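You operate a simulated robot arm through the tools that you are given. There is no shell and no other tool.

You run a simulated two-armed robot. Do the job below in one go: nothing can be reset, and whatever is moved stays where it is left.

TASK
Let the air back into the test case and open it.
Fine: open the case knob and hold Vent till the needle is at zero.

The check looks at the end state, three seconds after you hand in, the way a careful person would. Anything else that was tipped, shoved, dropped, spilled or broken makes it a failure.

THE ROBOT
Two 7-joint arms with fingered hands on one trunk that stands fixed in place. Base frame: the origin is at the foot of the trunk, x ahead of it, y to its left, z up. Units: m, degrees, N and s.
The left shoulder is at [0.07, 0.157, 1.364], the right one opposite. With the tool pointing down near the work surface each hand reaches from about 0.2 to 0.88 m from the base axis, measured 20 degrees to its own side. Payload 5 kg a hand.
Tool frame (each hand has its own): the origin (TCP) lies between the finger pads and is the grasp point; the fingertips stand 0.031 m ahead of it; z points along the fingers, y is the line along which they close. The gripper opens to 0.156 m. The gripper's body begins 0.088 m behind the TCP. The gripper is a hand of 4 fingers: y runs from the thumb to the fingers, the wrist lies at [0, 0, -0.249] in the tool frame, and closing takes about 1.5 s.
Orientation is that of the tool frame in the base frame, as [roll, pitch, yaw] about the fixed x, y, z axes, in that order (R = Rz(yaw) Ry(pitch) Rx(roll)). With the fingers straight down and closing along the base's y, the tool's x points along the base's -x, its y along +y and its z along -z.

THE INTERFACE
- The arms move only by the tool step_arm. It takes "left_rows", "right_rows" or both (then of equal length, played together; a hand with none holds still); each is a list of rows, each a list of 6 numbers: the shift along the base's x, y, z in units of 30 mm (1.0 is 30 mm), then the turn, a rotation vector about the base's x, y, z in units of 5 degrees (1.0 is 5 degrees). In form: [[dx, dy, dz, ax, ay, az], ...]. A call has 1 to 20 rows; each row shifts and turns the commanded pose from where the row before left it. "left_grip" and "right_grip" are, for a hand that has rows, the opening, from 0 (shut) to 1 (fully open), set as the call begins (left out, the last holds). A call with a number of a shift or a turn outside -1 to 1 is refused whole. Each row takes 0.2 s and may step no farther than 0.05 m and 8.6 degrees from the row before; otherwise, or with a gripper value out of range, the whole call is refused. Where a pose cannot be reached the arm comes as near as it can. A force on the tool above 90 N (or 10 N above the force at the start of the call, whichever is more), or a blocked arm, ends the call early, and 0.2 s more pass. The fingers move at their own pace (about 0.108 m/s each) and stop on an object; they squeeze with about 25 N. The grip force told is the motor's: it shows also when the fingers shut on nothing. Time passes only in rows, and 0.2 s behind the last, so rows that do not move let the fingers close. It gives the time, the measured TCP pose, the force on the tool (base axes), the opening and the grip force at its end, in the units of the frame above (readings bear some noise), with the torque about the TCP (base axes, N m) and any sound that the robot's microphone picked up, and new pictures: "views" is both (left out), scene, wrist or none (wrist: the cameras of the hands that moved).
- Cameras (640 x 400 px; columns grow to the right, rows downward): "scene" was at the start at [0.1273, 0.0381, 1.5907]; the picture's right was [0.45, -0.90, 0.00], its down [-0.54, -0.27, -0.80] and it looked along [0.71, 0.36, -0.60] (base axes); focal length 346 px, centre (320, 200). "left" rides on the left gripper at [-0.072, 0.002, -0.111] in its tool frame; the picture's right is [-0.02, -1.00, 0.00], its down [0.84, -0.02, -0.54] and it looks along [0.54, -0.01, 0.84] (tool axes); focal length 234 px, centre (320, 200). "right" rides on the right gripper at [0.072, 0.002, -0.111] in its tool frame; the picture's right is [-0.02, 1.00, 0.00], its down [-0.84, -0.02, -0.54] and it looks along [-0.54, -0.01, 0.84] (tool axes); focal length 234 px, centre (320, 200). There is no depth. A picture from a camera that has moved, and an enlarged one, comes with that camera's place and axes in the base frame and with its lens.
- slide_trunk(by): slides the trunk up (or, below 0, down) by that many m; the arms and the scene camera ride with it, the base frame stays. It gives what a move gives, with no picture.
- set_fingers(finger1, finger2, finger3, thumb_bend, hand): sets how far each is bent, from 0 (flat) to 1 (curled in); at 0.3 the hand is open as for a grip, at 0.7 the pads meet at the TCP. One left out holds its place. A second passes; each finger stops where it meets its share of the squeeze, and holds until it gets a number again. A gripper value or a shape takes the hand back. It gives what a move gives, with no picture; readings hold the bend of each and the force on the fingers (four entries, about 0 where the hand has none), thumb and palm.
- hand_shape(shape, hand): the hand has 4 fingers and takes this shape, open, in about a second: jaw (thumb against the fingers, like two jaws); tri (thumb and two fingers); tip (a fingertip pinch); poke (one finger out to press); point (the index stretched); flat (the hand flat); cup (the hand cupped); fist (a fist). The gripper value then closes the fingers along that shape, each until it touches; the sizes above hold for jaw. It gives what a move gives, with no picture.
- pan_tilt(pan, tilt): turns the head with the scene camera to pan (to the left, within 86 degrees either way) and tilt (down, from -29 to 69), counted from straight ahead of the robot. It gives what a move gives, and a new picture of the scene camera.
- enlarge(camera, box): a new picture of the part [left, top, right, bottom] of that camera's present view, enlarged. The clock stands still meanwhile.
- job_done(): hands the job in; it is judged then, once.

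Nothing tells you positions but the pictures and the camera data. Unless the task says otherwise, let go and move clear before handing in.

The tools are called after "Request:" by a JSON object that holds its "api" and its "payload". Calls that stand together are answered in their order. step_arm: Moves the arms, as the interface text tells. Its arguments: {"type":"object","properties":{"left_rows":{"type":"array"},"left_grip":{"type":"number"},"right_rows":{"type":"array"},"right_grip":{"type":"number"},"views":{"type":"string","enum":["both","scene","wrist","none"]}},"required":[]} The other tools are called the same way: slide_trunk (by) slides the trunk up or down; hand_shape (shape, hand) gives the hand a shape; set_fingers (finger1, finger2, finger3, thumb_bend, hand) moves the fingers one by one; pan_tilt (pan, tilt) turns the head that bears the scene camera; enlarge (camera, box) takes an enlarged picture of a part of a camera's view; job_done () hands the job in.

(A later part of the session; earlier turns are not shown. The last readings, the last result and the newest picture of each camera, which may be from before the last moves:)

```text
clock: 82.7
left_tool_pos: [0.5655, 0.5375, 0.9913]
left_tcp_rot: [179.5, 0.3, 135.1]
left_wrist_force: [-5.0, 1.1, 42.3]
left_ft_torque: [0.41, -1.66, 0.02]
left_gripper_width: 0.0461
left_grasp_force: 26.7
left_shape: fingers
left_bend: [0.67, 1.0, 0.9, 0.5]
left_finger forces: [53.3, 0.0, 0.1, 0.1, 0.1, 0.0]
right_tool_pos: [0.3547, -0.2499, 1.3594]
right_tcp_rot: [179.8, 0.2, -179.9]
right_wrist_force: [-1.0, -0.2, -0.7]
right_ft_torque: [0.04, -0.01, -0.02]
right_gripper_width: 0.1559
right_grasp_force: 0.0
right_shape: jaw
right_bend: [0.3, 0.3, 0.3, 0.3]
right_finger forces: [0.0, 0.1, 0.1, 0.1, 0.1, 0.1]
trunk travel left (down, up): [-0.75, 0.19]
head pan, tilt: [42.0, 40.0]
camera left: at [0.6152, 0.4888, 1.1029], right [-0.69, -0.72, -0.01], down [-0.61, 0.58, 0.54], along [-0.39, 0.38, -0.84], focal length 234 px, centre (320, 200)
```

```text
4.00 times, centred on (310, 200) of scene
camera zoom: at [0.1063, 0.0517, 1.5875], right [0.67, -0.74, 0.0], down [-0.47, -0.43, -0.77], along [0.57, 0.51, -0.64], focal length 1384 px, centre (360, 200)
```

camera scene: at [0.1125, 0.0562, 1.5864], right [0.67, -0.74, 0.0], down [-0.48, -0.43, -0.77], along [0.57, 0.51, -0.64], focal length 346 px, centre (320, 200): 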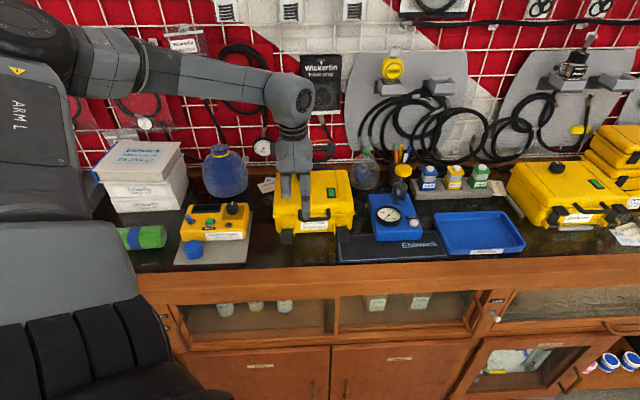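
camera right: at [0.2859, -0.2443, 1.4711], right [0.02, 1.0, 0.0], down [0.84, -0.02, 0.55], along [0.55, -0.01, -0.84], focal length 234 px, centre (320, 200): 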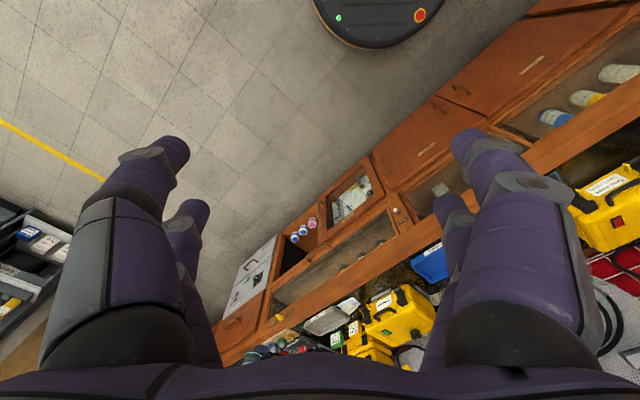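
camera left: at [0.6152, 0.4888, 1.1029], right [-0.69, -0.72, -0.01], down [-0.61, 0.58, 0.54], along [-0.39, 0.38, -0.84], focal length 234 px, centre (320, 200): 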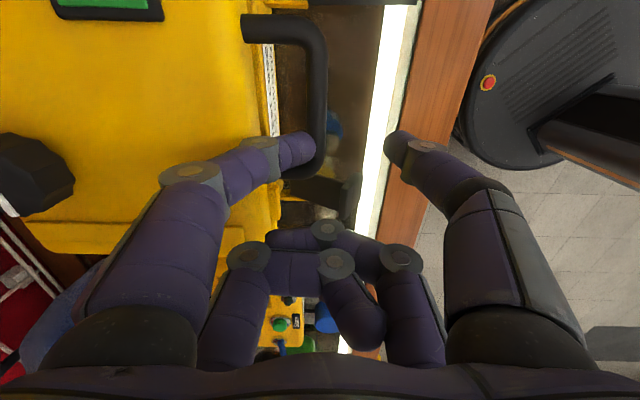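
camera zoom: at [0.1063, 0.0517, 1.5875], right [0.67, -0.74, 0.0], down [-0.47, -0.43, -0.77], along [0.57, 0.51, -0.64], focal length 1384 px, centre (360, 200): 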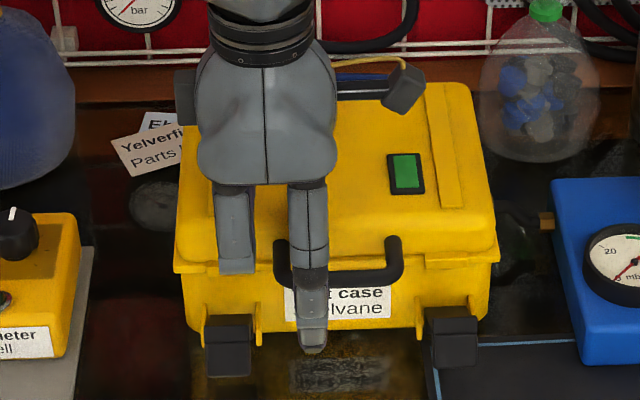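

Finger 1's knuckle caught the lid's front edge, so I'm backing off. Tilting the hand 45° forward will let that finger drop vertically into the loop with the thumb coming in from below/front.

Request:
{"api": "step_arm", "payload": {"left_rows": [[0, 0, 0.5, 0, 0, 0], [0, 0, 0.8, 0, 0, 0], [0, 0, 0.8, 0, 0, 0], [-0.06, -0.09, 0, 0.707, -0.707, 0], [-0.06, -0.09, 0, 0.707, -0.707, 0], [-0.06, -0.09, 0, 0.707, -0.707, 0], [-0.06, -0.09, 0, 0.707, -0.707, 0], [-0.06, -0.09, 0, 0.707, -0.707, 0], [-0.06, -0.09, 0, 0.707, -0.707, 0], [-0.06, -0.09, 0, 0.707, -0.707, 0], [-0.06, -0.09, 0, 0.707, -0.707, 0], [-0.06, -0.05, 0, 0.707, -0.707, 0], [0, 0, 0, 0, 0, 0]], "views": "both"}}

Request:
{"api": "enlarge", "payload": {"camera": "left", "box": [200, 0, 440, 200]}}

Request:
{"api": "enlarge", "payload": {"camera": "scene", "box": [260, 130, 360, 250]}}

```text
clock: 85.5
left_tool_pos: [0.5491, 0.5189, 1.047]
left_tcp_rot: [134.9, 0.1, 135.1]
left_wrist_force: [0.6, 0.4, -0.7]
left_ft_torque: [-0.01, 0.0, -0.02]
left_gripper_width: 0.0536
left_grasp_force: 0.2
left_shape: fingers
left_bend: [0.64, 1.0, 0.9, 0.5]
left_finger forces: [0.1, 0.0, 0.0, 0.0, 0.0, 0.1]
right_tool_pos: [0.3605, -0.2448, 1.3592]
right_tcp_rot: [-179.9, -0.1, -179.8]
right_wrist_force: [-0.7, 0.2, 0.3]
right_ft_torque: [0.02, -0.01, 0.02]
right_gripper_width: 0.1558
right_grasp_force: 0.0
right_shape: jaw
right_bend: [0.3, 0.3, 0.3, 0.3]
right_finger forces: [0.0, 0.0, 0.1, 0.1, 0.0, 0.0]
trunk travel left (down, up): [-0.75, 0.19]
head pan, tilt: [42.0, 40.0]
camera scene: at [0.1127, 0.0563, 1.5864], right [0.67, -0.74, 0.0], down [-0.48, -0.43, -0.77], along [0.57, 0.51, -0.64], focal length 346 px, centre (320, 200)
camera left: at [0.544, 0.413, 1.1267], right [-0.48, -0.52, -0.71], down [-0.88, 0.31, 0.37], along [0.03, 0.8, -0.6], focal length 234 px, centre (320, 200)
```

scene: 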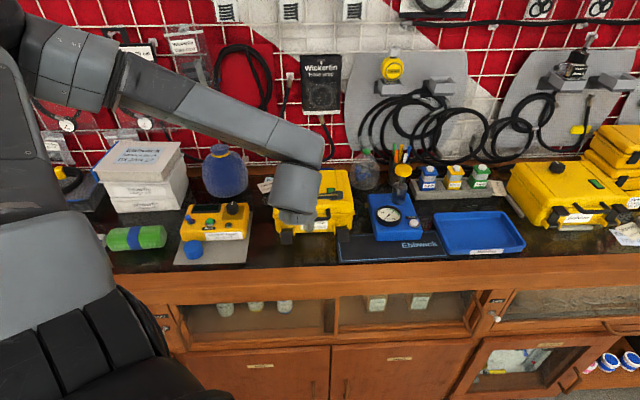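
left: 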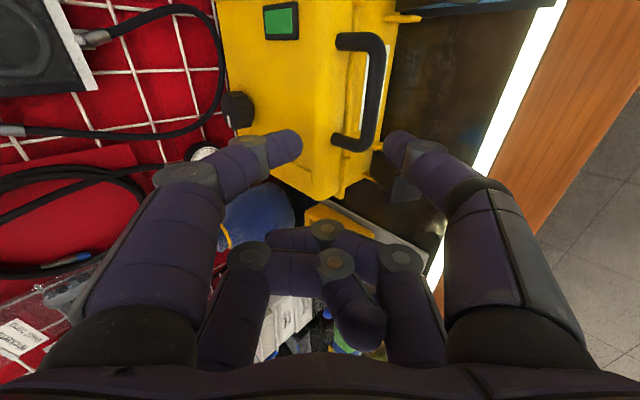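

```text
2.00 times, centred on (320, 100) of left
camera zoom: at [0.544, 0.413, 1.1267], right [-0.48, -0.52, -0.71], down [-0.88, 0.31, 0.37], along [0.03, 0.8, -0.6], focal length 468 px, centre (320, 400)
```

zoom: 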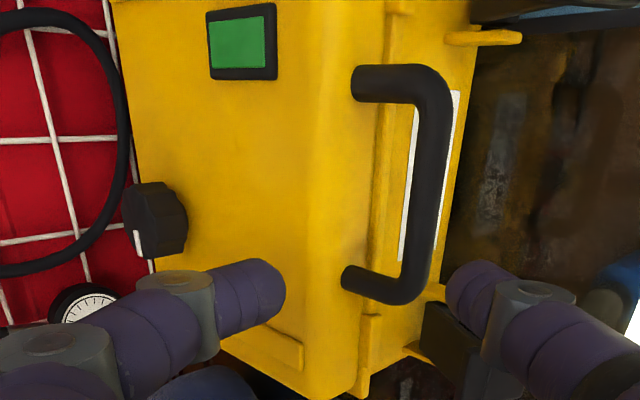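

```text
3.33 times, centred on (310, 190) of scene
camera zoom: at [0.1127, 0.0563, 1.5864], right [0.67, -0.74, 0.0], down [-0.48, -0.43, -0.77], along [0.57, 0.51, -0.64], focal length 1154 px, centre (353, 233)
```

zoom: 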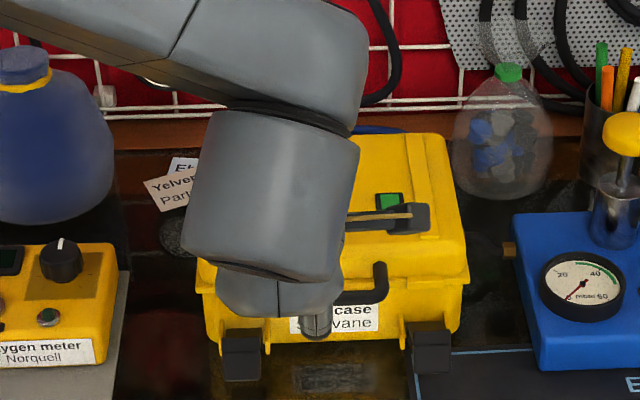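

From the tilted wrist view, finger 1's last link is now vertical and lines up with the handle loop. I'll lower it into the loop, watching the force.

Request:
{"api": "step_arm", "payload": {"left_rows": [[0.06, 0.06, -0.6, 0, 0, 0], [0, 0, -0.7, 0, 0, 0], [0, 0, -0.6, 0, 0, 0], [0, 0, 0, 0, 0, 0]], "views": "wrist"}}

Request:
{"api": "enlarge", "payload": {"camera": "left", "box": [200, 0, 440, 200]}}

```text
clock: 86.5
left_tool_pos: [0.5516, 0.5195, 0.9868]
left_tcp_rot: [134.9, 0.0, 135.1]
left_wrist_force: [-0.1, -0.8, 0.0]
left_ft_torque: [0.02, 0.0, 0.0]
left_gripper_width: 0.0534
left_grasp_force: 0.0
left_shape: fingers
left_bend: [0.64, 1.0, 0.9, 0.5]
left_finger forces: [0.1, 0.0, 0.1, 0.0, 0.0, 0.0]
right_tool_pos: [0.3604, -0.2455, 1.3596]
right_tcp_rot: [-180.0, 0.0, -179.9]
right_wrist_force: [-0.1, -0.2, 0.9]
right_ft_torque: [0.0, -0.03, 0.0]
right_gripper_width: 0.156
right_grasp_force: 0.1
right_shape: jaw
right_bend: [0.3, 0.3, 0.3, 0.3]
right_finger forces: [0.0, 0.0, 0.0, 0.0, 0.0, 0.0]
trunk travel left (down, up): [-0.75, 0.19]
head pan, tilt: [42.0, 40.0]
camera left: at [0.5468, 0.4145, 1.0662], right [-0.48, -0.52, -0.71], down [-0.88, 0.31, 0.37], along [0.03, 0.8, -0.6], focal length 234 px, centre (320, 200)
```

left: 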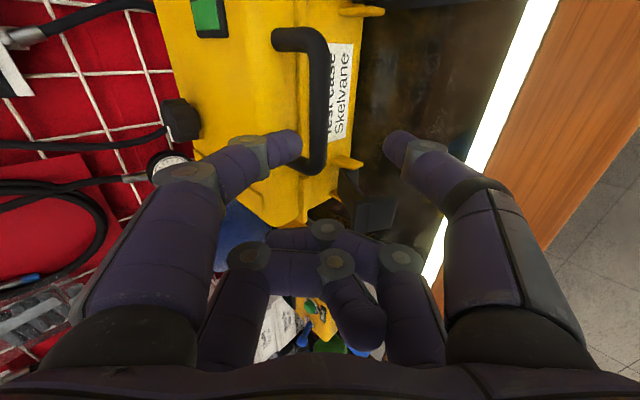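

```text
2.00 times, centred on (320, 100) of left
camera zoom: at [0.5468, 0.4145, 1.0662], right [-0.48, -0.52, -0.71], down [-0.88, 0.31, 0.37], along [0.03, 0.8, -0.6], focal length 468 px, centre (320, 400)
```

zoom: 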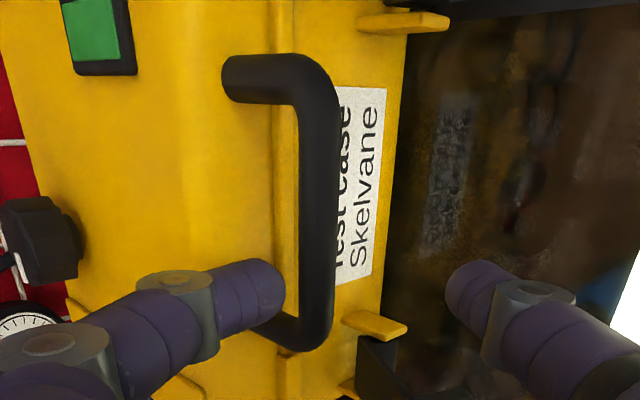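

The finger is just starting to enter the loop. I'll nudge it 4 mm inward and 6 mm right for clearance, then lower it alongside the bar.

Request:
{"api": "step_arm", "payload": {"left_rows": [[0.236, -0.047, 0, 0, 0, 0], [0, 0, -0.3, 0, 0, 0], [0, 0, -0.3, 0, 0, 0], [0, 0, -0.15, 0, 0, 0], [0, 0, 0, 0, 0, 0]], "views": "wrist"}}

Request:
{"api": "enlarge", "payload": {"camera": "left", "box": [200, 0, 440, 200]}}

Request:
{"api": "enlarge", "payload": {"camera": "scene", "box": [260, 130, 360, 250]}}

```text
clock: 87.7
left_tool_pos: [0.557, 0.5214, 0.9682]
left_tcp_rot: [134.9, 0.1, 135.0]
left_wrist_force: [1.5, 1.5, 1.4]
left_ft_torque: [0.04, -0.06, 0.06]
left_gripper_width: 0.057
left_grasp_force: 1.0
left_shape: fingers
left_bend: [0.63, 1.0, 0.9, 0.5]
left_finger forces: [1.7, 0.1, 0.1, 0.1, 0.0, 0.1]
right_tool_pos: [0.3603, -0.2442, 1.3587]
right_tcp_rot: [-180.0, 0.0, -180.0]
right_wrist_force: [0.5, -0.3, 0.2]
right_ft_torque: [0.0, -0.02, 0.01]
right_gripper_width: 0.1561
right_grasp_force: 0.0
right_shape: jaw
right_bend: [0.3, 0.3, 0.3, 0.3]
right_finger forces: [0.1, 0.1, 0.1, 0.0, 0.0, 0.1]
trunk travel left (down, up): [-0.75, 0.19]
head pan, tilt: [42.0, 40.0]
camera left: at [0.5534, 0.4156, 1.0465], right [-0.48, -0.52, -0.71], down [-0.88, 0.31, 0.37], along [0.03, 0.8, -0.6], focal length 234 px, centre (320, 200)
```

left: 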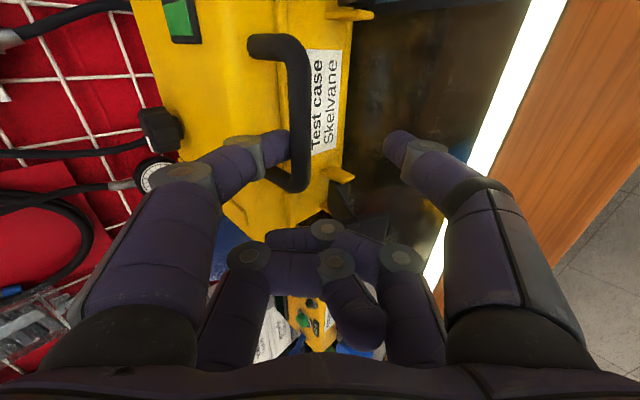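

```text
2.00 times, centred on (320, 100) of left
camera zoom: at [0.5534, 0.4156, 1.0465], right [-0.48, -0.52, -0.71], down [-0.88, 0.31, 0.37], along [0.03, 0.8, -0.6], focal length 468 px, centre (320, 400)
```

zoom: 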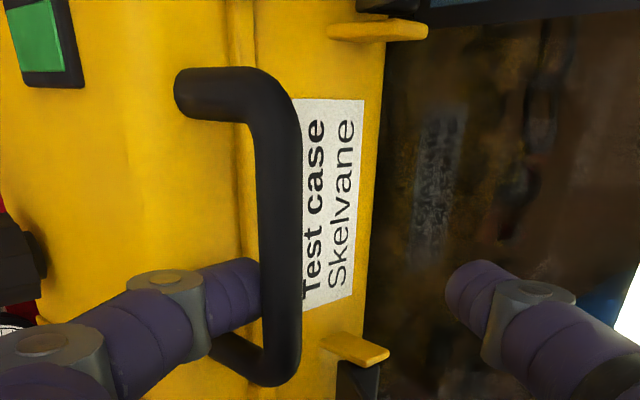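

```text
3.33 times, centred on (310, 190) of scene
camera zoom: at [0.1126, 0.0563, 1.5864], right [0.67, -0.74, 0.0], down [-0.48, -0.43, -0.77], along [0.57, 0.51, -0.64], focal length 1154 px, centre (353, 233)
```

zoom: 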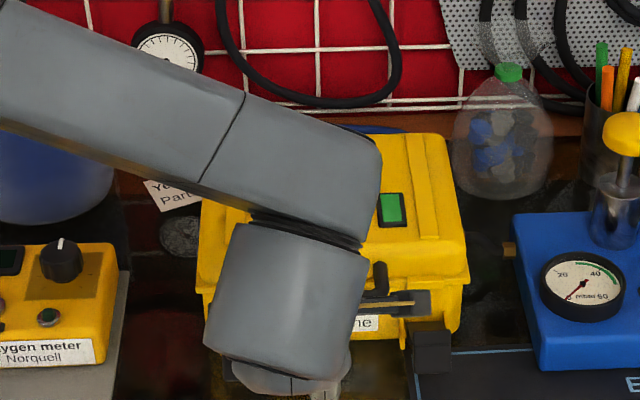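

Finger 1 is inside the loop behind the bar. Now I'll bring the thumb in from the front to pinch the bar.

Request:
{"api": "set_fingers", "payload": {"hand": "left", "finger1": 0.65, "finger2": 1.0, "finger3": 1.0, "thumb_bend": 0.75}}

Request:
{"api": "enlarge", "payload": {"camera": "left", "box": [200, 0, 440, 200]}}

```text
clock: 88.7
left_tool_pos: [0.558, 0.5205, 0.967]
left_tcp_rot: [135.1, 0.1, 135.0]
left_wrist_force: [0.4, 0.6, -1.1]
left_ft_torque: [0.02, -0.03, -0.03]
left_gripper_width: 0.012
left_grasp_force: 1.8
left_shape: fingers
left_bend: [0.63, 1.0, 0.9, 0.74]
left_finger forces: [2.4, 0.0, 0.0, 0.0, 2.5, 0.1]
right_tool_pos: [0.3586, -0.2458, 1.3592]
right_tcp_rot: [179.9, 0.0, -179.9]
right_wrist_force: [0.0, 0.6, -0.1]
right_ft_torque: [-0.01, 0.01, -0.01]
right_gripper_width: 0.1558
right_grasp_force: 0.1
right_shape: jaw
right_bend: [0.3, 0.3, 0.3, 0.3]
right_finger forces: [0.0, 0.0, 0.0, 0.0, 0.1, 0.1]
trunk travel left (down, up): [-0.75, 0.19]
head pan, tilt: [42.0, 40.0]
```

```text
2.00 times, centred on (320, 100) of left
camera zoom: at [0.5535, 0.4155, 1.0464], right [-0.48, -0.52, -0.71], down [-0.88, 0.31, 0.37], along [0.03, 0.8, -0.6], focal length 468 px, centre (320, 400)
```

zoom: 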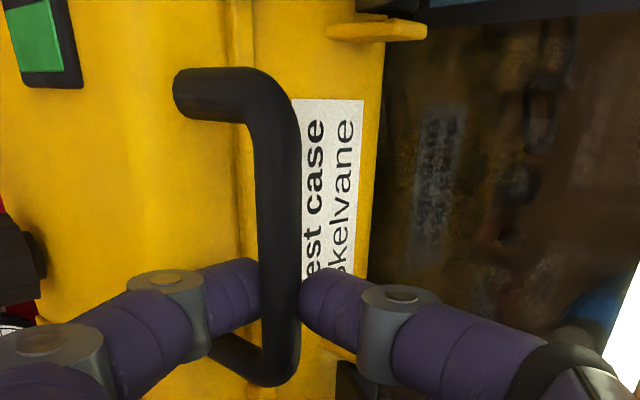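

The bar is pinched lightly between finger and thumb. I'll tighten the pinch.

Request:
{"api": "set_fingers", "payload": {"hand": "left", "finger1": 0.76, "finger2": 1.0, "finger3": 1.0, "thumb_bend": 0.86}}

Request:
{"api": "enlarge", "payload": {"camera": "left", "box": [200, 0, 440, 200]}}

```text
clock: 89.7
left_tool_pos: [0.5589, 0.5221, 0.9667]
left_tcp_rot: [135.1, 0.0, 135.0]
left_wrist_force: [5.0, 5.6, -1.5]
left_ft_torque: [-0.05, 0.12, 0.13]
left_gripper_width: 0.0085
left_grasp_force: 9.0
left_shape: fingers
left_bend: [0.61, 1.0, 0.9, 0.82]
left_finger forces: [10.0, 0.1, 0.0, 0.1, 7.9, 0.1]
right_tool_pos: [0.3612, -0.2432, 1.36]
right_tcp_rot: [-180.0, 0.0, -179.9]
right_wrist_force: [-0.1, -0.4, 0.0]
right_ft_torque: [0.04, -0.03, -0.02]
right_gripper_width: 0.1561
right_grasp_force: 0.1
right_shape: jaw
right_bend: [0.3, 0.3, 0.3, 0.3]
right_finger forces: [0.1, 0.0, 0.1, 0.0, 0.1, 0.1]
trunk travel left (down, up): [-0.75, 0.19]
head pan, tilt: [42.0, 40.0]
```

```text
2.00 times, centred on (320, 100) of left
camera zoom: at [0.5542, 0.4163, 1.0459], right [-0.48, -0.52, -0.71], down [-0.88, 0.31, 0.37], along [0.03, 0.8, -0.6], focal length 468 px, centre (320, 400)
```

zoom: 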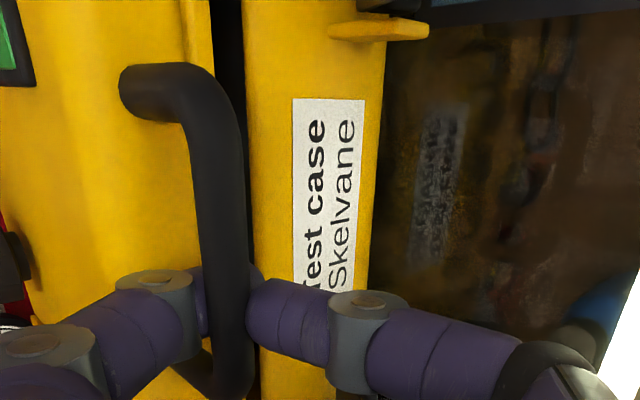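

The lid has already started to lift as the pinch closed. I'll raise the bar along its arc about the rear hinge.

Request:
{"api": "step_arm", "payload": {"left_rows": [[0.07, 0.07, 0.49, 0, 0, 0], [0.08, 0.08, 0.49, 0, 0, 0], [0.115, 0.115, 0.48, 0, 0, 0], [0.13, 0.13, 0.47, 0, 0, 0], [0.16, 0.16, 0.45, 0, 0, 0], [0.175, 0.175, 0.44, 0, 0, 0]], "views": "both"}}

Request:
{"api": "enlarge", "payload": {"camera": "scene", "box": [240, 110, 400, 250]}}

Request:
{"api": "enlarge", "payload": {"camera": "left", "box": [200, 0, 440, 200]}}

```text
clock: 91.1
left_tool_pos: [0.5813, 0.5448, 1.0484]
left_tcp_rot: [135.3, 0.0, 135.2]
left_wrist_force: [10.9, 11.7, -12.8]
left_ft_torque: [-0.17, 0.57, 0.32]
left_gripper_width: 0.0111
left_grasp_force: 12.2
left_shape: fingers
left_bend: [0.6, 1.0, 0.9, 0.83]
left_finger forces: [17.2, 0.1, 0.0, 0.1, 6.7, 0.0]
right_tool_pos: [0.3632, -0.2421, 1.3589]
right_tcp_rot: [-179.9, -0.2, -179.9]
right_wrist_force: [0.3, 0.2, -0.3]
right_ft_torque: [0.05, -0.01, 0.01]
right_gripper_width: 0.1558
right_grasp_force: 0.1
right_shape: jaw
right_bend: [0.3, 0.3, 0.3, 0.3]
right_finger forces: [0.0, 0.0, 0.0, 0.1, 0.0, 0.1]
trunk travel left (down, up): [-0.75, 0.19]
head pan, tilt: [42.0, 40.0]
camera scene: at [0.1163, 0.0606, 1.5859], right [0.67, -0.74, 0.0], down [-0.48, -0.43, -0.76], along [0.57, 0.51, -0.65], focal length 346 px, centre (320, 200)
camera left: at [0.5779, 0.4398, 1.1284], right [-0.48, -0.52, -0.7], down [-0.87, 0.31, 0.37], along [0.02, 0.8, -0.61], focal length 234 px, centre (320, 200)
```

scene: 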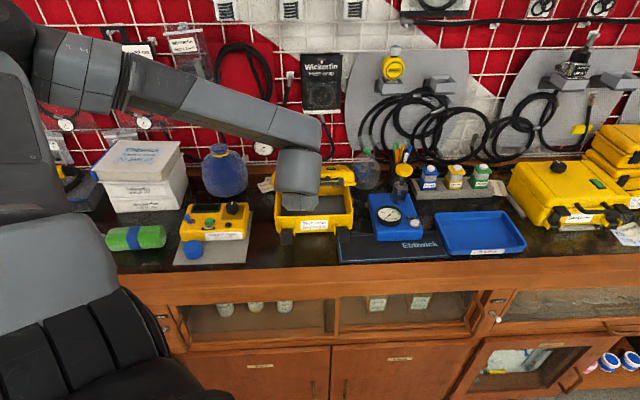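
left: 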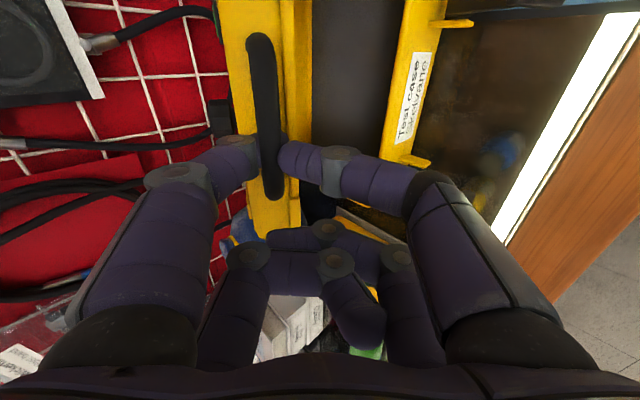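

```text
2.86 times, centred on (320, 180) of scene
camera zoom: at [0.1163, 0.0606, 1.5859], right [0.67, -0.74, 0.0], down [-0.48, -0.43, -0.76], along [0.57, 0.51, -0.65], focal length 989 px, centre (320, 257)
```

zoom: 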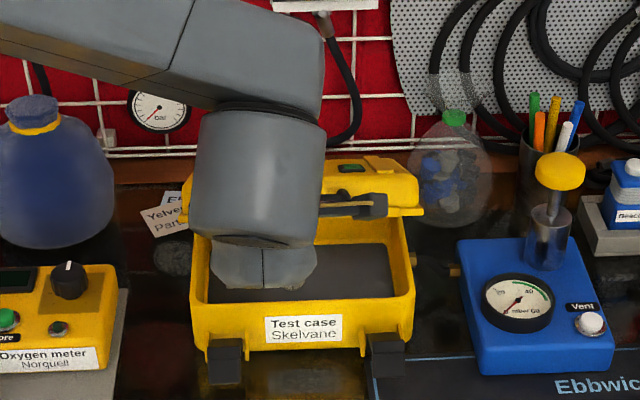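

```text
2.00 times, centred on (320, 100) of left
camera zoom: at [0.5779, 0.4398, 1.1284], right [-0.48, -0.52, -0.7], down [-0.87, 0.31, 0.37], along [0.02, 0.8, -0.61], focal length 468 px, centre (320, 400)
```

zoom: 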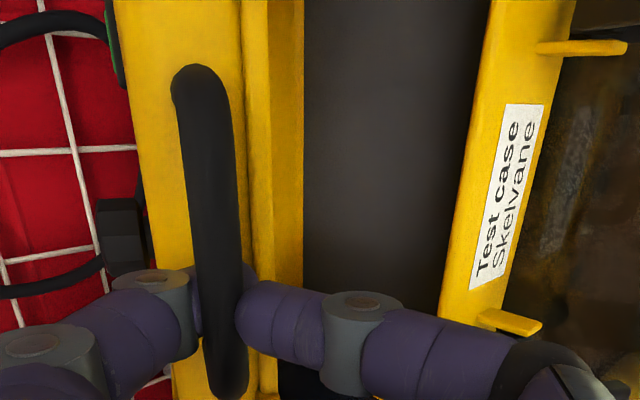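

The lid is opening smoothly (roughly 35–40°). I'll continue along the arc, leaning a bit more inward since the lid pulls that way.

Request:
{"api": "step_arm", "payload": {"left_rows": [[0.25, 0.25, 0.4, 0, 0, 0], [0.26, 0.26, 0.39, 0, 0, 0], [0.28, 0.28, 0.36, 0, 0, 0], [0.29, 0.29, 0.34, 0, 0, 0], [0.3, 0.3, 0.31, 0, 0, 0], [0.31, 0.31, 0.29, 0, 0, 0]], "views": "both"}}

Request:
{"api": "enlarge", "payload": {"camera": "scene", "box": [240, 90, 400, 250]}}

Request:
{"api": "enlarge", "payload": {"camera": "left", "box": [180, 0, 460, 240]}}

```text
clock: 92.5
left_tool_pos: [0.6319, 0.5958, 1.1106]
left_tcp_rot: [135.4, 0.0, 134.9]
left_wrist_force: [2.9, 6.5, -13.7]
left_ft_torque: [-0.19, 0.55, 0.21]
left_gripper_width: 0.0121
left_grasp_force: 16.4
left_shape: fingers
left_bend: [0.6, 1.0, 0.9, 0.85]
left_finger forces: [18.5, 0.0, 0.0, 0.1, 14.2, 0.0]
right_tool_pos: [0.3618, -0.242, 1.359]
right_tcp_rot: [-179.9, 0.0, -179.9]
right_wrist_force: [0.0, 0.1, -0.1]
right_ft_torque: [-0.01, 0.02, -0.01]
right_gripper_width: 0.1558
right_grasp_force: 0.1
right_shape: jaw
right_bend: [0.3, 0.3, 0.3, 0.3]
right_finger forces: [0.0, 0.1, 0.0, 0.0, 0.0, 0.0]
trunk travel left (down, up): [-0.75, 0.19]
head pan, tilt: [42.0, 40.0]
camera scene: at [0.1158, 0.0598, 1.586], right [0.67, -0.74, 0.0], down [-0.48, -0.43, -0.76], along [0.57, 0.51, -0.65], focal length 346 px, centre (320, 200)
camera left: at [0.6279, 0.4896, 1.1898], right [-0.49, -0.52, -0.7], down [-0.87, 0.31, 0.37], along [0.03, 0.8, -0.6], focal length 234 px, centre (320, 200)
```

scene: 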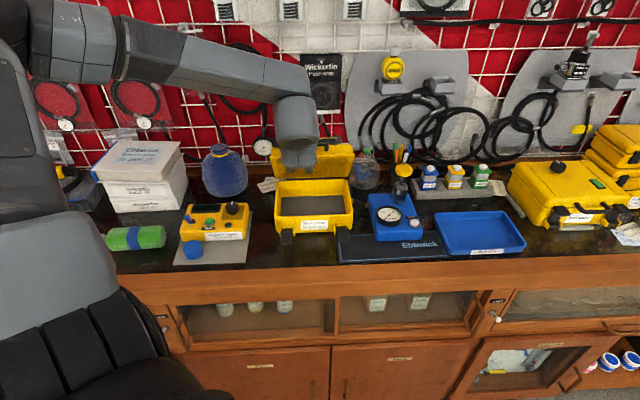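
left: 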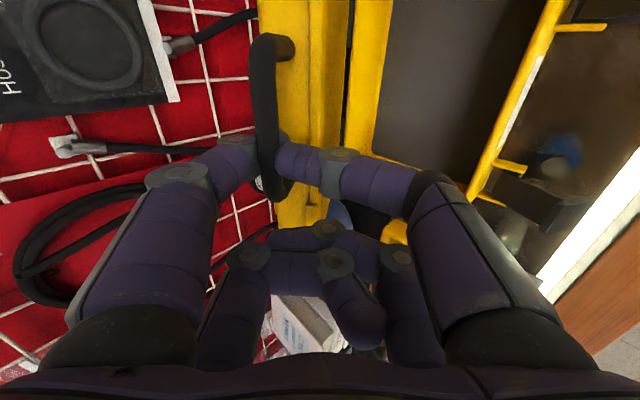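

```text
2.50 times, centred on (320, 170) of scene
camera zoom: at [0.1158, 0.0598, 1.586], right [0.67, -0.74, 0.0], down [-0.48, -0.43, -0.76], along [0.57, 0.51, -0.65], focal length 865 px, centre (320, 275)
```

zoom: 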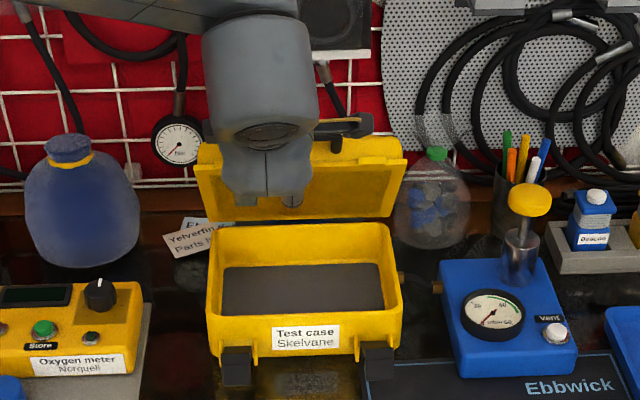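

```text
1.67 times, centred on (320, 120) of left
camera zoom: at [0.6279, 0.4896, 1.1898], right [-0.49, -0.52, -0.7], down [-0.87, 0.31, 0.37], along [0.03, 0.8, -0.6], focal length 390 px, centre (320, 333)
```

zoom: 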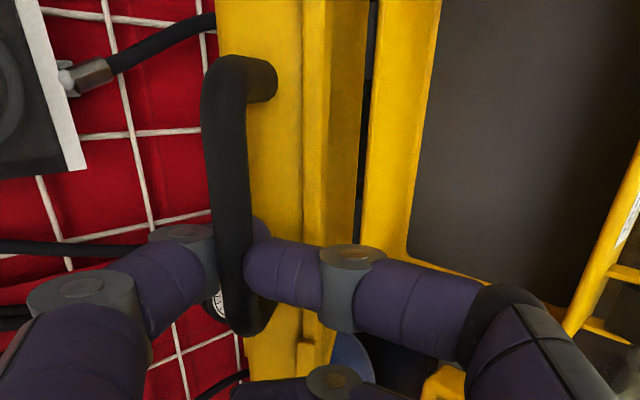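

The lid is about 65° open with the foam-lined case visible. I'll carry it further to upright.

Request:
{"api": "step_arm", "payload": {"left_rows": [[0.3, 0.3, 0.18, 0, 0, 0], [0.33, 0.33, 0.13, 0, 0, 0], [0.34, 0.34, 0.09, 0, 0, 0], [0.35, 0.35, 0.05, 0, 0, 0]], "views": "both"}}

Request:
{"api": "enlarge", "payload": {"camera": "scene", "box": [240, 90, 400, 250]}}

Request:
{"api": "enlarge", "payload": {"camera": "left", "box": [180, 0, 460, 240]}}

```text
clock: 93.5
left_tool_pos: [0.6692, 0.633, 1.127]
left_tcp_rot: [135.1, 0.1, 135.1]
left_wrist_force: [-2.6, 3.1, -0.8]
left_ft_torque: [-0.14, 0.04, 0.12]
left_gripper_width: 0.0141
left_grasp_force: 15.3
left_shape: fingers
left_bend: [0.6, 1.0, 0.9, 0.87]
left_finger forces: [15.7, 0.0, 0.0, 0.1, 14.9, 0.0]
right_tool_pos: [0.3592, -0.2455, 1.3592]
right_tcp_rot: [179.9, 0.0, -179.9]
right_wrist_force: [0.5, 0.1, 0.5]
right_ft_torque: [0.0, -0.01, -0.02]
right_gripper_width: 0.1557
right_grasp_force: 0.0
right_shape: jaw
right_bend: [0.3, 0.3, 0.3, 0.3]
right_finger forces: [0.0, 0.0, 0.0, 0.0, 0.0, 0.1]
trunk travel left (down, up): [-0.75, 0.19]
head pan, tilt: [42.0, 40.0]
camera scene: at [0.1123, 0.0572, 1.5866], right [0.67, -0.74, 0.0], down [-0.48, -0.43, -0.77], along [0.57, 0.51, -0.64], focal length 346 px, centre (320, 200)
camera left: at [0.6658, 0.5273, 1.2067], right [-0.48, -0.52, -0.71], down [-0.88, 0.31, 0.37], along [0.03, 0.8, -0.6], focal length 234 px, centre (320, 200)
```

scene: 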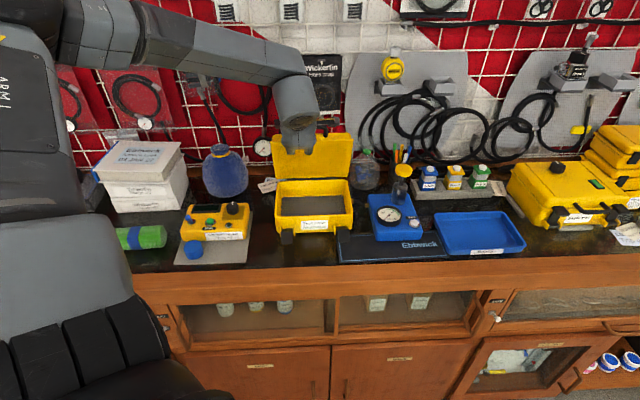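
left: 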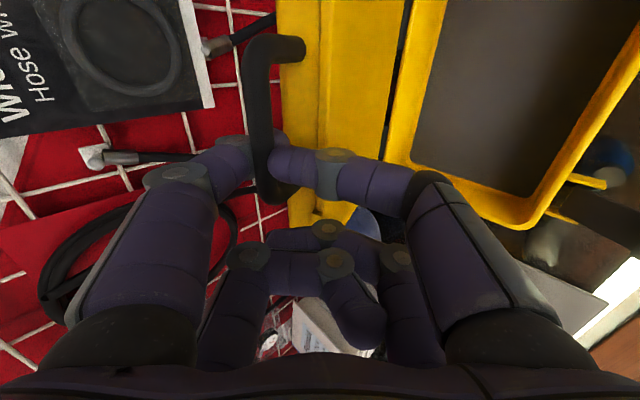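

```text
2.50 times, centred on (320, 170) of scene
camera zoom: at [0.1123, 0.0572, 1.5866], right [0.67, -0.74, 0.0], down [-0.48, -0.43, -0.77], along [0.57, 0.51, -0.64], focal length 865 px, centre (320, 275)
```

zoom: 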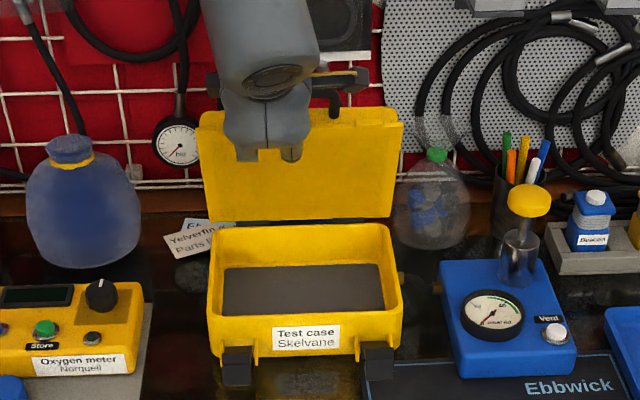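

```text
1.67 times, centred on (320, 120) of left
camera zoom: at [0.6658, 0.5273, 1.2067], right [-0.48, -0.52, -0.71], down [-0.88, 0.31, 0.37], along [0.03, 0.8, -0.6], focal length 390 px, centre (320, 333)
```

zoom: 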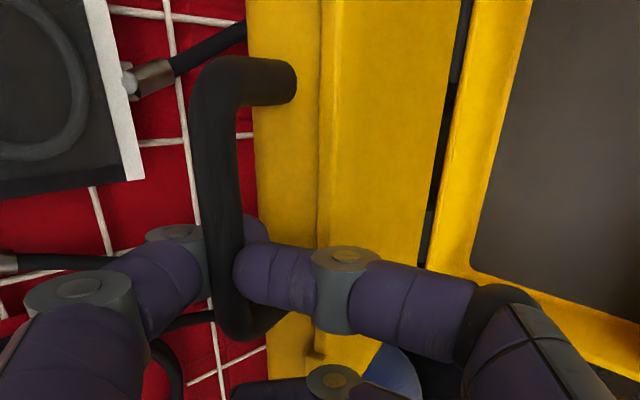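

Nearly upright, with low force. I'll take it a little past vertical so it rests open.

Request:
{"api": "step_arm", "payload": {"left_rows": [[0.35, 0.35, 0.02, 0, 0, 0], [0.35, 0.35, -0.02, 0, 0, 0], [0.2, 0.2, -0.03, 0, 0, 0]], "views": "both"}}

Request:
{"api": "enlarge", "payload": {"camera": "scene", "box": [240, 90, 400, 250]}}

Request:
{"api": "enlarge", "payload": {"camera": "left", "box": [180, 0, 460, 240]}}

```text
clock: 94.3
left_tool_pos: [0.697, 0.6582, 1.1293]
left_tcp_rot: [134.9, 0.1, 135.0]
left_wrist_force: [-1.4, 1.9, 10.6]
left_ft_torque: [-0.04, -0.39, 0.06]
left_gripper_width: 0.0155
left_grasp_force: 12.7
left_shape: fingers
left_bend: [0.58, 1.0, 0.9, 0.88]
left_finger forces: [15.2, 0.1, 0.1, 0.0, 10.6, 0.0]
right_tool_pos: [0.358, -0.2468, 1.3601]
right_tcp_rot: [179.9, 0.1, -179.9]
right_wrist_force: [-0.6, -0.3, -0.4]
right_ft_torque: [0.0, -0.03, -0.02]
right_gripper_width: 0.1558
right_grasp_force: 0.1
right_shape: jaw
right_bend: [0.3, 0.3, 0.3, 0.3]
right_finger forces: [0.0, 0.1, 0.1, 0.1, 0.0, 0.1]
trunk travel left (down, up): [-0.75, 0.19]
head pan, tilt: [42.0, 40.0]
camera scene: at [0.111, 0.0553, 1.5868], right [0.67, -0.74, 0.0], down [-0.48, -0.43, -0.77], along [0.57, 0.51, -0.64], focal length 346 px, centre (320, 200)
camera left: at [0.6915, 0.5534, 1.2083], right [-0.48, -0.52, -0.71], down [-0.88, 0.31, 0.37], along [0.03, 0.8, -0.6], focal length 234 px, centre (320, 200)
```

scene: 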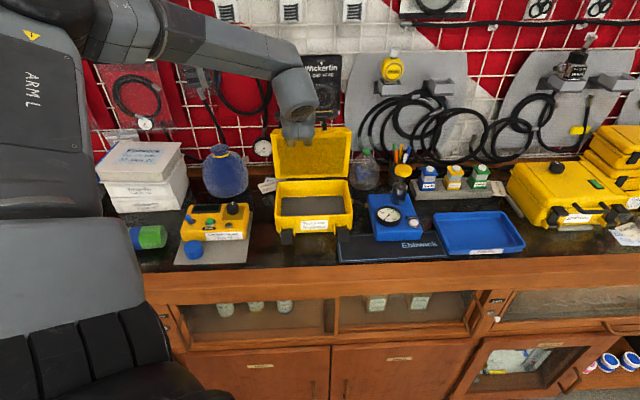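
left: 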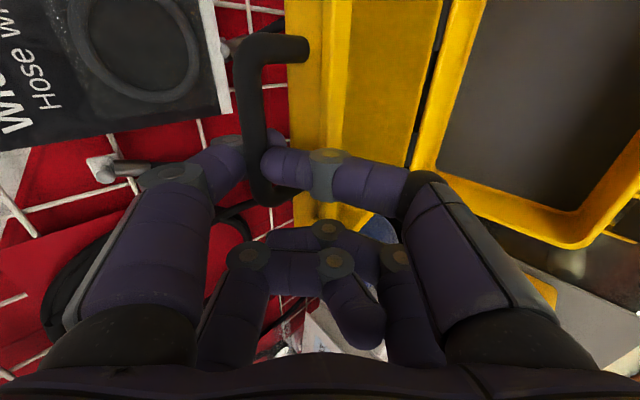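

```text
2.50 times, centred on (320, 170) of scene
camera zoom: at [0.111, 0.0553, 1.5868], right [0.67, -0.74, 0.0], down [-0.48, -0.43, -0.77], along [0.57, 0.51, -0.64], focal length 865 px, centre (320, 275)
```

zoom: 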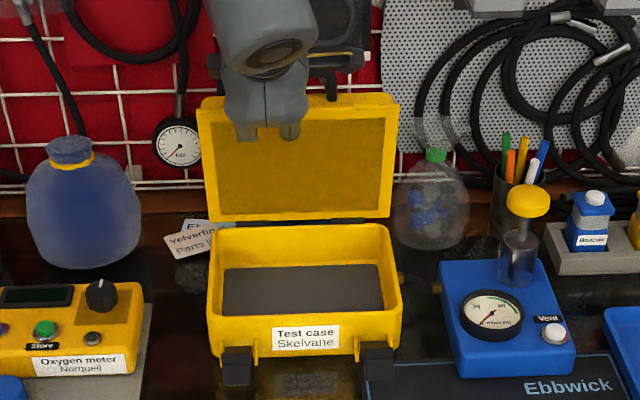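

```text
1.67 times, centred on (320, 120) of left
camera zoom: at [0.6915, 0.5534, 1.2083], right [-0.48, -0.52, -0.71], down [-0.88, 0.31, 0.37], along [0.03, 0.8, -0.6], focal length 390 px, centre (320, 333)
```

zoom: 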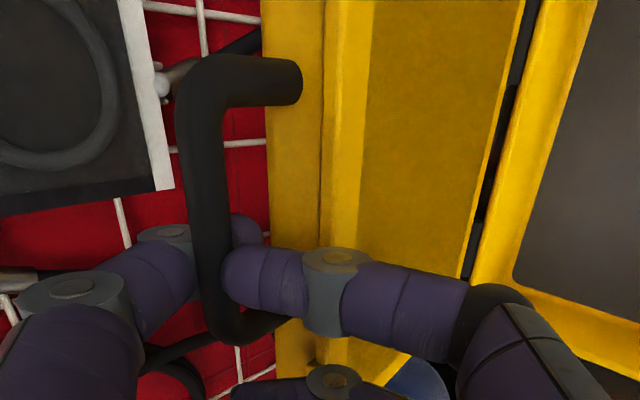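

The lid is a bit past vertical, so gravity should hold it back. I'll relax the press, open the thumb, and see whether the lid leans on finger 1 or rests by itself.

Request:
{"api": "step_arm", "payload": {"left_rows": [[0, 0, 0.1, 0, 0, 0], [0, 0, 0, 0, 0, 0]], "views": "none"}}

Request:
{"api": "set_fingers", "payload": {"hand": "left", "finger1": 0.6, "finger2": 1.0, "finger3": 1.0, "thumb_bend": 0.7}}

Request:
{"api": "enlarge", "payload": {"camera": "left", "box": [180, 0, 460, 240]}}

Request:
{"api": "enlarge", "payload": {"camera": "scene", "box": [240, 90, 400, 250]}}

```text
clock: 94.9
left_tool_pos: [0.6956, 0.6584, 1.13]
left_tcp_rot: [135.0, 0.1, 135.0]
left_wrist_force: [0.7, 1.0, 4.9]
left_ft_torque: [0.04, -0.17, 0.01]
left_gripper_width: 0.0156
left_grasp_force: 12.9
left_shape: fingers
left_bend: [0.58, 1.0, 0.9, 0.88]
left_finger forces: [14.2, 0.1, 0.0, 0.0, 11.9, 0.0]
right_tool_pos: [0.3594, -0.2456, 1.3586]
right_tcp_rot: [-179.9, -0.1, -179.9]
right_wrist_force: [0.0, -0.8, -0.2]
right_ft_torque: [0.04, 0.02, -0.04]
right_gripper_width: 0.156
right_grasp_force: 0.1
right_shape: jaw
right_bend: [0.3, 0.3, 0.3, 0.3]
right_finger forces: [0.0, 0.0, 0.0, 0.1, 0.0, 0.0]
trunk travel left (down, up): [-0.75, 0.19]
head pan, tilt: [42.0, 40.0]
```

```text
clock: 95.9
left_tool_pos: [0.6956, 0.6579, 1.1322]
left_tcp_rot: [134.9, 0.2, 135.0]
left_wrist_force: [-1.0, 0.9, 12.7]
left_ft_torque: [-0.05, -0.28, -0.02]
left_gripper_width: 0.0136
left_grasp_force: 6.0
left_shape: fingers
left_bend: [0.6, 1.0, 0.9, 0.75]
left_finger forces: [0.0, 0.0, 0.0, 0.0, 12.1, 0.0]
right_tool_pos: [0.3581, -0.2462, 1.3595]
right_tcp_rot: [179.9, 0.1, -180.0]
right_wrist_force: [-0.3, 0.6, 0.4]
right_ft_torque: [0.01, 0.0, -0.04]
right_gripper_width: 0.1561
right_grasp_force: 0.0
right_shape: jaw
right_bend: [0.3, 0.3, 0.3, 0.3]
right_finger forces: [0.0, 0.0, 0.0, 0.1, 0.0, 0.0]
trunk travel left (down, up): [-0.75, 0.19]
head pan, tilt: [42.0, 40.0]
```

```text
1.67 times, centred on (320, 120) of left
camera zoom: at [0.691, 0.553, 1.2108], right [-0.48, -0.52, -0.71], down [-0.88, 0.31, 0.37], along [0.03, 0.8, -0.6], focal length 390 px, centre (320, 333)
```

zoom: 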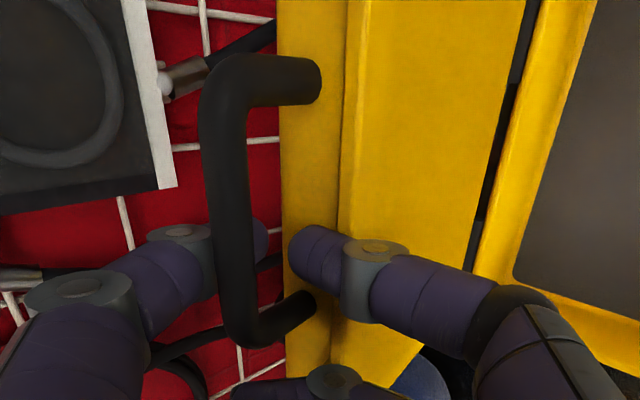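

```text
2.50 times, centred on (320, 170) of scene
camera zoom: at [0.1105, 0.0546, 1.5867], right [0.67, -0.74, 0.0], down [-0.48, -0.43, -0.77], along [0.57, 0.51, -0.64], focal length 865 px, centre (320, 275)
```

zoom: 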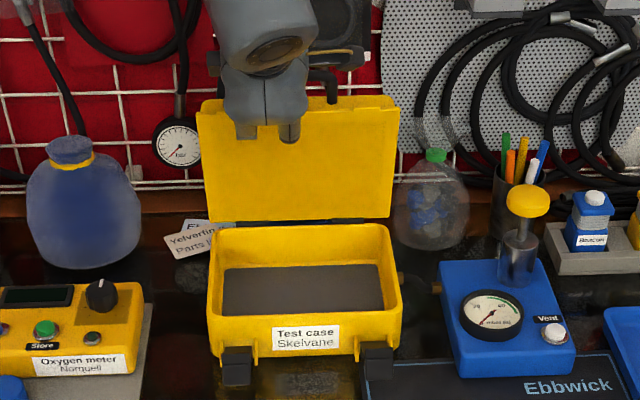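

The thumb, when opening, is pushing on the lid's rim rather than releasing it. Instead I'll bring the thumb back against the bar and open finger 1 (toward the back), so only the thumb supports the lid from the front.

Request:
{"api": "set_fingers", "payload": {"hand": "left", "finger1": 0.6, "finger2": 1.0, "finger3": 1.0, "thumb_bend": 0.86}}

Request:
{"api": "set_fingers", "payload": {"hand": "left", "finger1": 0.5, "finger2": 1.0, "finger3": 1.0, "thumb_bend": 0.86}}

Request:
{"api": "enlarge", "payload": {"camera": "left", "box": [180, 0, 460, 240]}}

Request:
{"api": "enlarge", "payload": {"camera": "scene", "box": [240, 90, 400, 250]}}

```text
clock: 96.9
left_tool_pos: [0.6949, 0.6616, 1.1281]
left_tcp_rot: [135.2, 0.0, 135.0]
left_wrist_force: [-0.9, 1.5, -5.1]
left_ft_torque: [0.0, 0.13, 0.05]
left_gripper_width: 0.0122
left_grasp_force: 2.0
left_shape: fingers
left_bend: [0.6, 1.0, 0.9, 0.84]
left_finger forces: [0.4, 0.0, 0.0, 0.0, 4.5, 0.0]
right_tool_pos: [0.361, -0.2436, 1.3578]
right_tcp_rot: [-180.0, 0.0, -179.9]
right_wrist_force: [-0.5, 2.1, -0.3]
right_ft_torque: [0.02, 0.02, 0.01]
right_gripper_width: 0.1556
right_grasp_force: 0.0
right_shape: jaw
right_bend: [0.3, 0.3, 0.3, 0.3]
right_finger forces: [0.1, 0.0, 0.1, 0.1, 0.1, 0.0]
trunk travel left (down, up): [-0.75, 0.19]
head pan, tilt: [42.0, 40.0]
```

```text
clock: 97.9
left_tool_pos: [0.6962, 0.6598, 1.1281]
left_tcp_rot: [135.0, 0.2, 135.1]
left_wrist_force: [0.4, 1.7, -5.0]
left_ft_torque: [-0.01, 0.12, 0.04]
left_gripper_width: 0.0251
left_grasp_force: 1.9
left_shape: fingers
left_bend: [0.5, 1.0, 0.9, 0.84]
left_finger forces: [0.0, 0.1, 0.1, 0.1, 4.3, 0.1]
right_tool_pos: [0.3602, -0.2429, 1.3581]
right_tcp_rot: [180.0, 0.1, -179.8]
right_wrist_force: [0.1, 0.3, -0.1]
right_ft_torque: [0.01, 0.01, 0.01]
right_gripper_width: 0.1559
right_grasp_force: 0.0
right_shape: jaw
right_bend: [0.3, 0.3, 0.3, 0.3]
right_finger forces: [0.0, 0.0, 0.0, 0.0, 0.0, 0.0]
trunk travel left (down, up): [-0.75, 0.19]
head pan, tilt: [42.0, 40.0]
```

```text
1.67 times, centred on (320, 120) of left
camera zoom: at [0.6927, 0.5554, 1.2078], right [-0.48, -0.52, -0.71], down [-0.88, 0.31, 0.37], along [0.03, 0.8, -0.6], focal length 390 px, centre (320, 333)
```

zoom: 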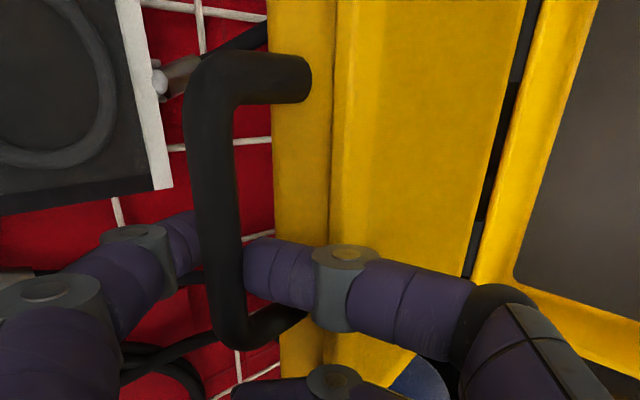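

```text
2.50 times, centred on (320, 170) of scene
camera zoom: at [0.1132, 0.0576, 1.5863], right [0.67, -0.74, 0.0], down [-0.48, -0.43, -0.77], along [0.57, 0.51, -0.64], focal length 865 px, centre (320, 275)
```

zoom: 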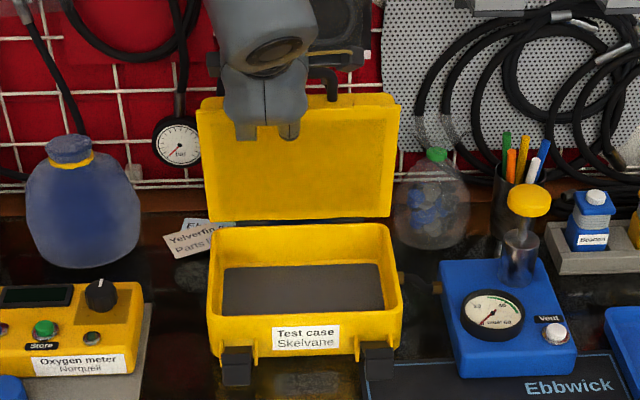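

Only the thumb now holds the lid (about 4 N). I'll push it a bit further back with the thumb and see where it rests.

Request:
{"api": "step_arm", "payload": {"left_rows": [[0.2, 0.2, 0, 0, 0, 0], [0.2, 0.2, -0.03, 0, 0, 0], [0.2, 0.2, -0.05, 0, 0, 0], [0, 0, 0, 0, 0, 0]], "views": "both"}}

Request:
{"api": "enlarge", "payload": {"camera": "left", "box": [180, 0, 460, 240]}}

Request:
{"api": "enlarge", "payload": {"camera": "scene", "box": [240, 90, 400, 250]}}

```text
clock: 98.9
left_tool_pos: [0.7168, 0.6778, 1.1268]
left_tcp_rot: [135.0, 0.1, 134.9]
left_wrist_force: [0.6, 0.3, 1.9]
left_ft_torque: [-0.01, -0.03, -0.02]
left_gripper_width: 0.0269
left_grasp_force: 0.9
left_shape: fingers
left_bend: [0.49, 1.0, 0.9, 0.86]
left_finger forces: [1.6, 0.1, 0.0, 0.0, 0.0, 0.0]
right_tool_pos: [0.3613, -0.2444, 1.3596]
right_tcp_rot: [-180.0, 0.1, -179.9]
right_wrist_force: [0.2, 0.4, 0.2]
right_ft_torque: [0.0, 0.01, 0.0]
right_gripper_width: 0.1558
right_grasp_force: 0.1
right_shape: jaw
right_bend: [0.3, 0.3, 0.3, 0.3]
right_finger forces: [0.0, 0.1, 0.1, 0.0, 0.0, 0.0]
trunk travel left (down, up): [-0.75, 0.19]
head pan, tilt: [42.0, 40.0]
camera scene: at [0.1127, 0.0567, 1.5865], right [0.67, -0.74, 0.0], down [-0.48, -0.43, -0.77], along [0.57, 0.51, -0.64], focal length 346 px, centre (320, 200)
camera left: at [0.7117, 0.5716, 1.2066], right [-0.48, -0.52, -0.71], down [-0.88, 0.31, 0.37], along [0.03, 0.8, -0.6], focal length 234 px, centre (320, 200)
```

scene: 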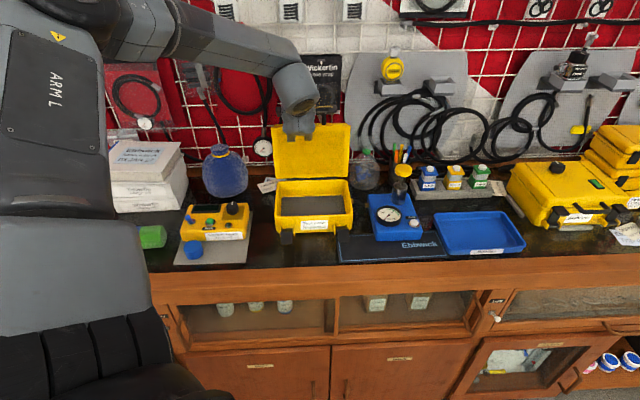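
left: 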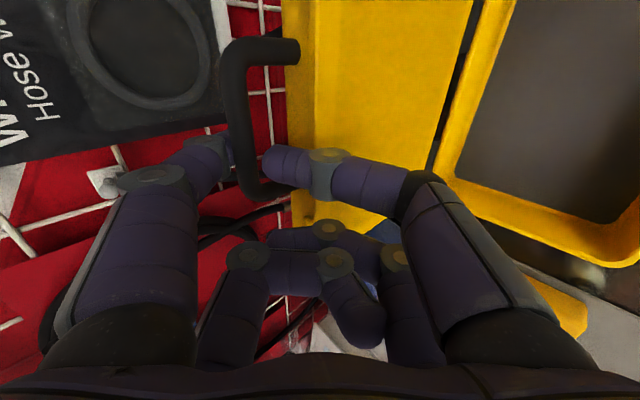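

```text
1.67 times, centred on (320, 120) of left
camera zoom: at [0.7117, 0.5716, 1.2066], right [-0.48, -0.52, -0.71], down [-0.88, 0.31, 0.37], along [0.03, 0.8, -0.6], focal length 390 px, centre (320, 333)
```

zoom: 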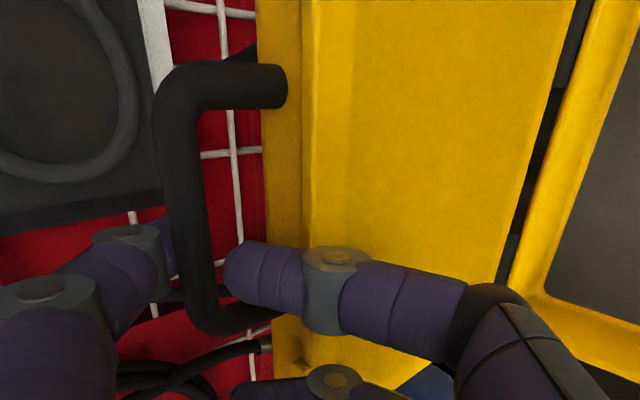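

```text
2.50 times, centred on (320, 170) of scene
camera zoom: at [0.1127, 0.0567, 1.5865], right [0.67, -0.74, 0.0], down [-0.48, -0.43, -0.77], along [0.57, 0.51, -0.64], focal length 865 px, centre (320, 275)
```

zoom: 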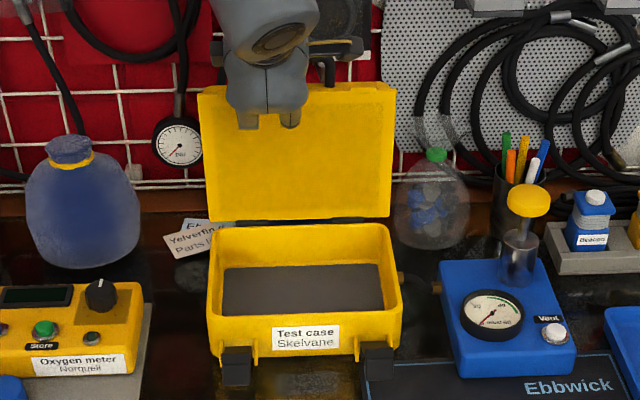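

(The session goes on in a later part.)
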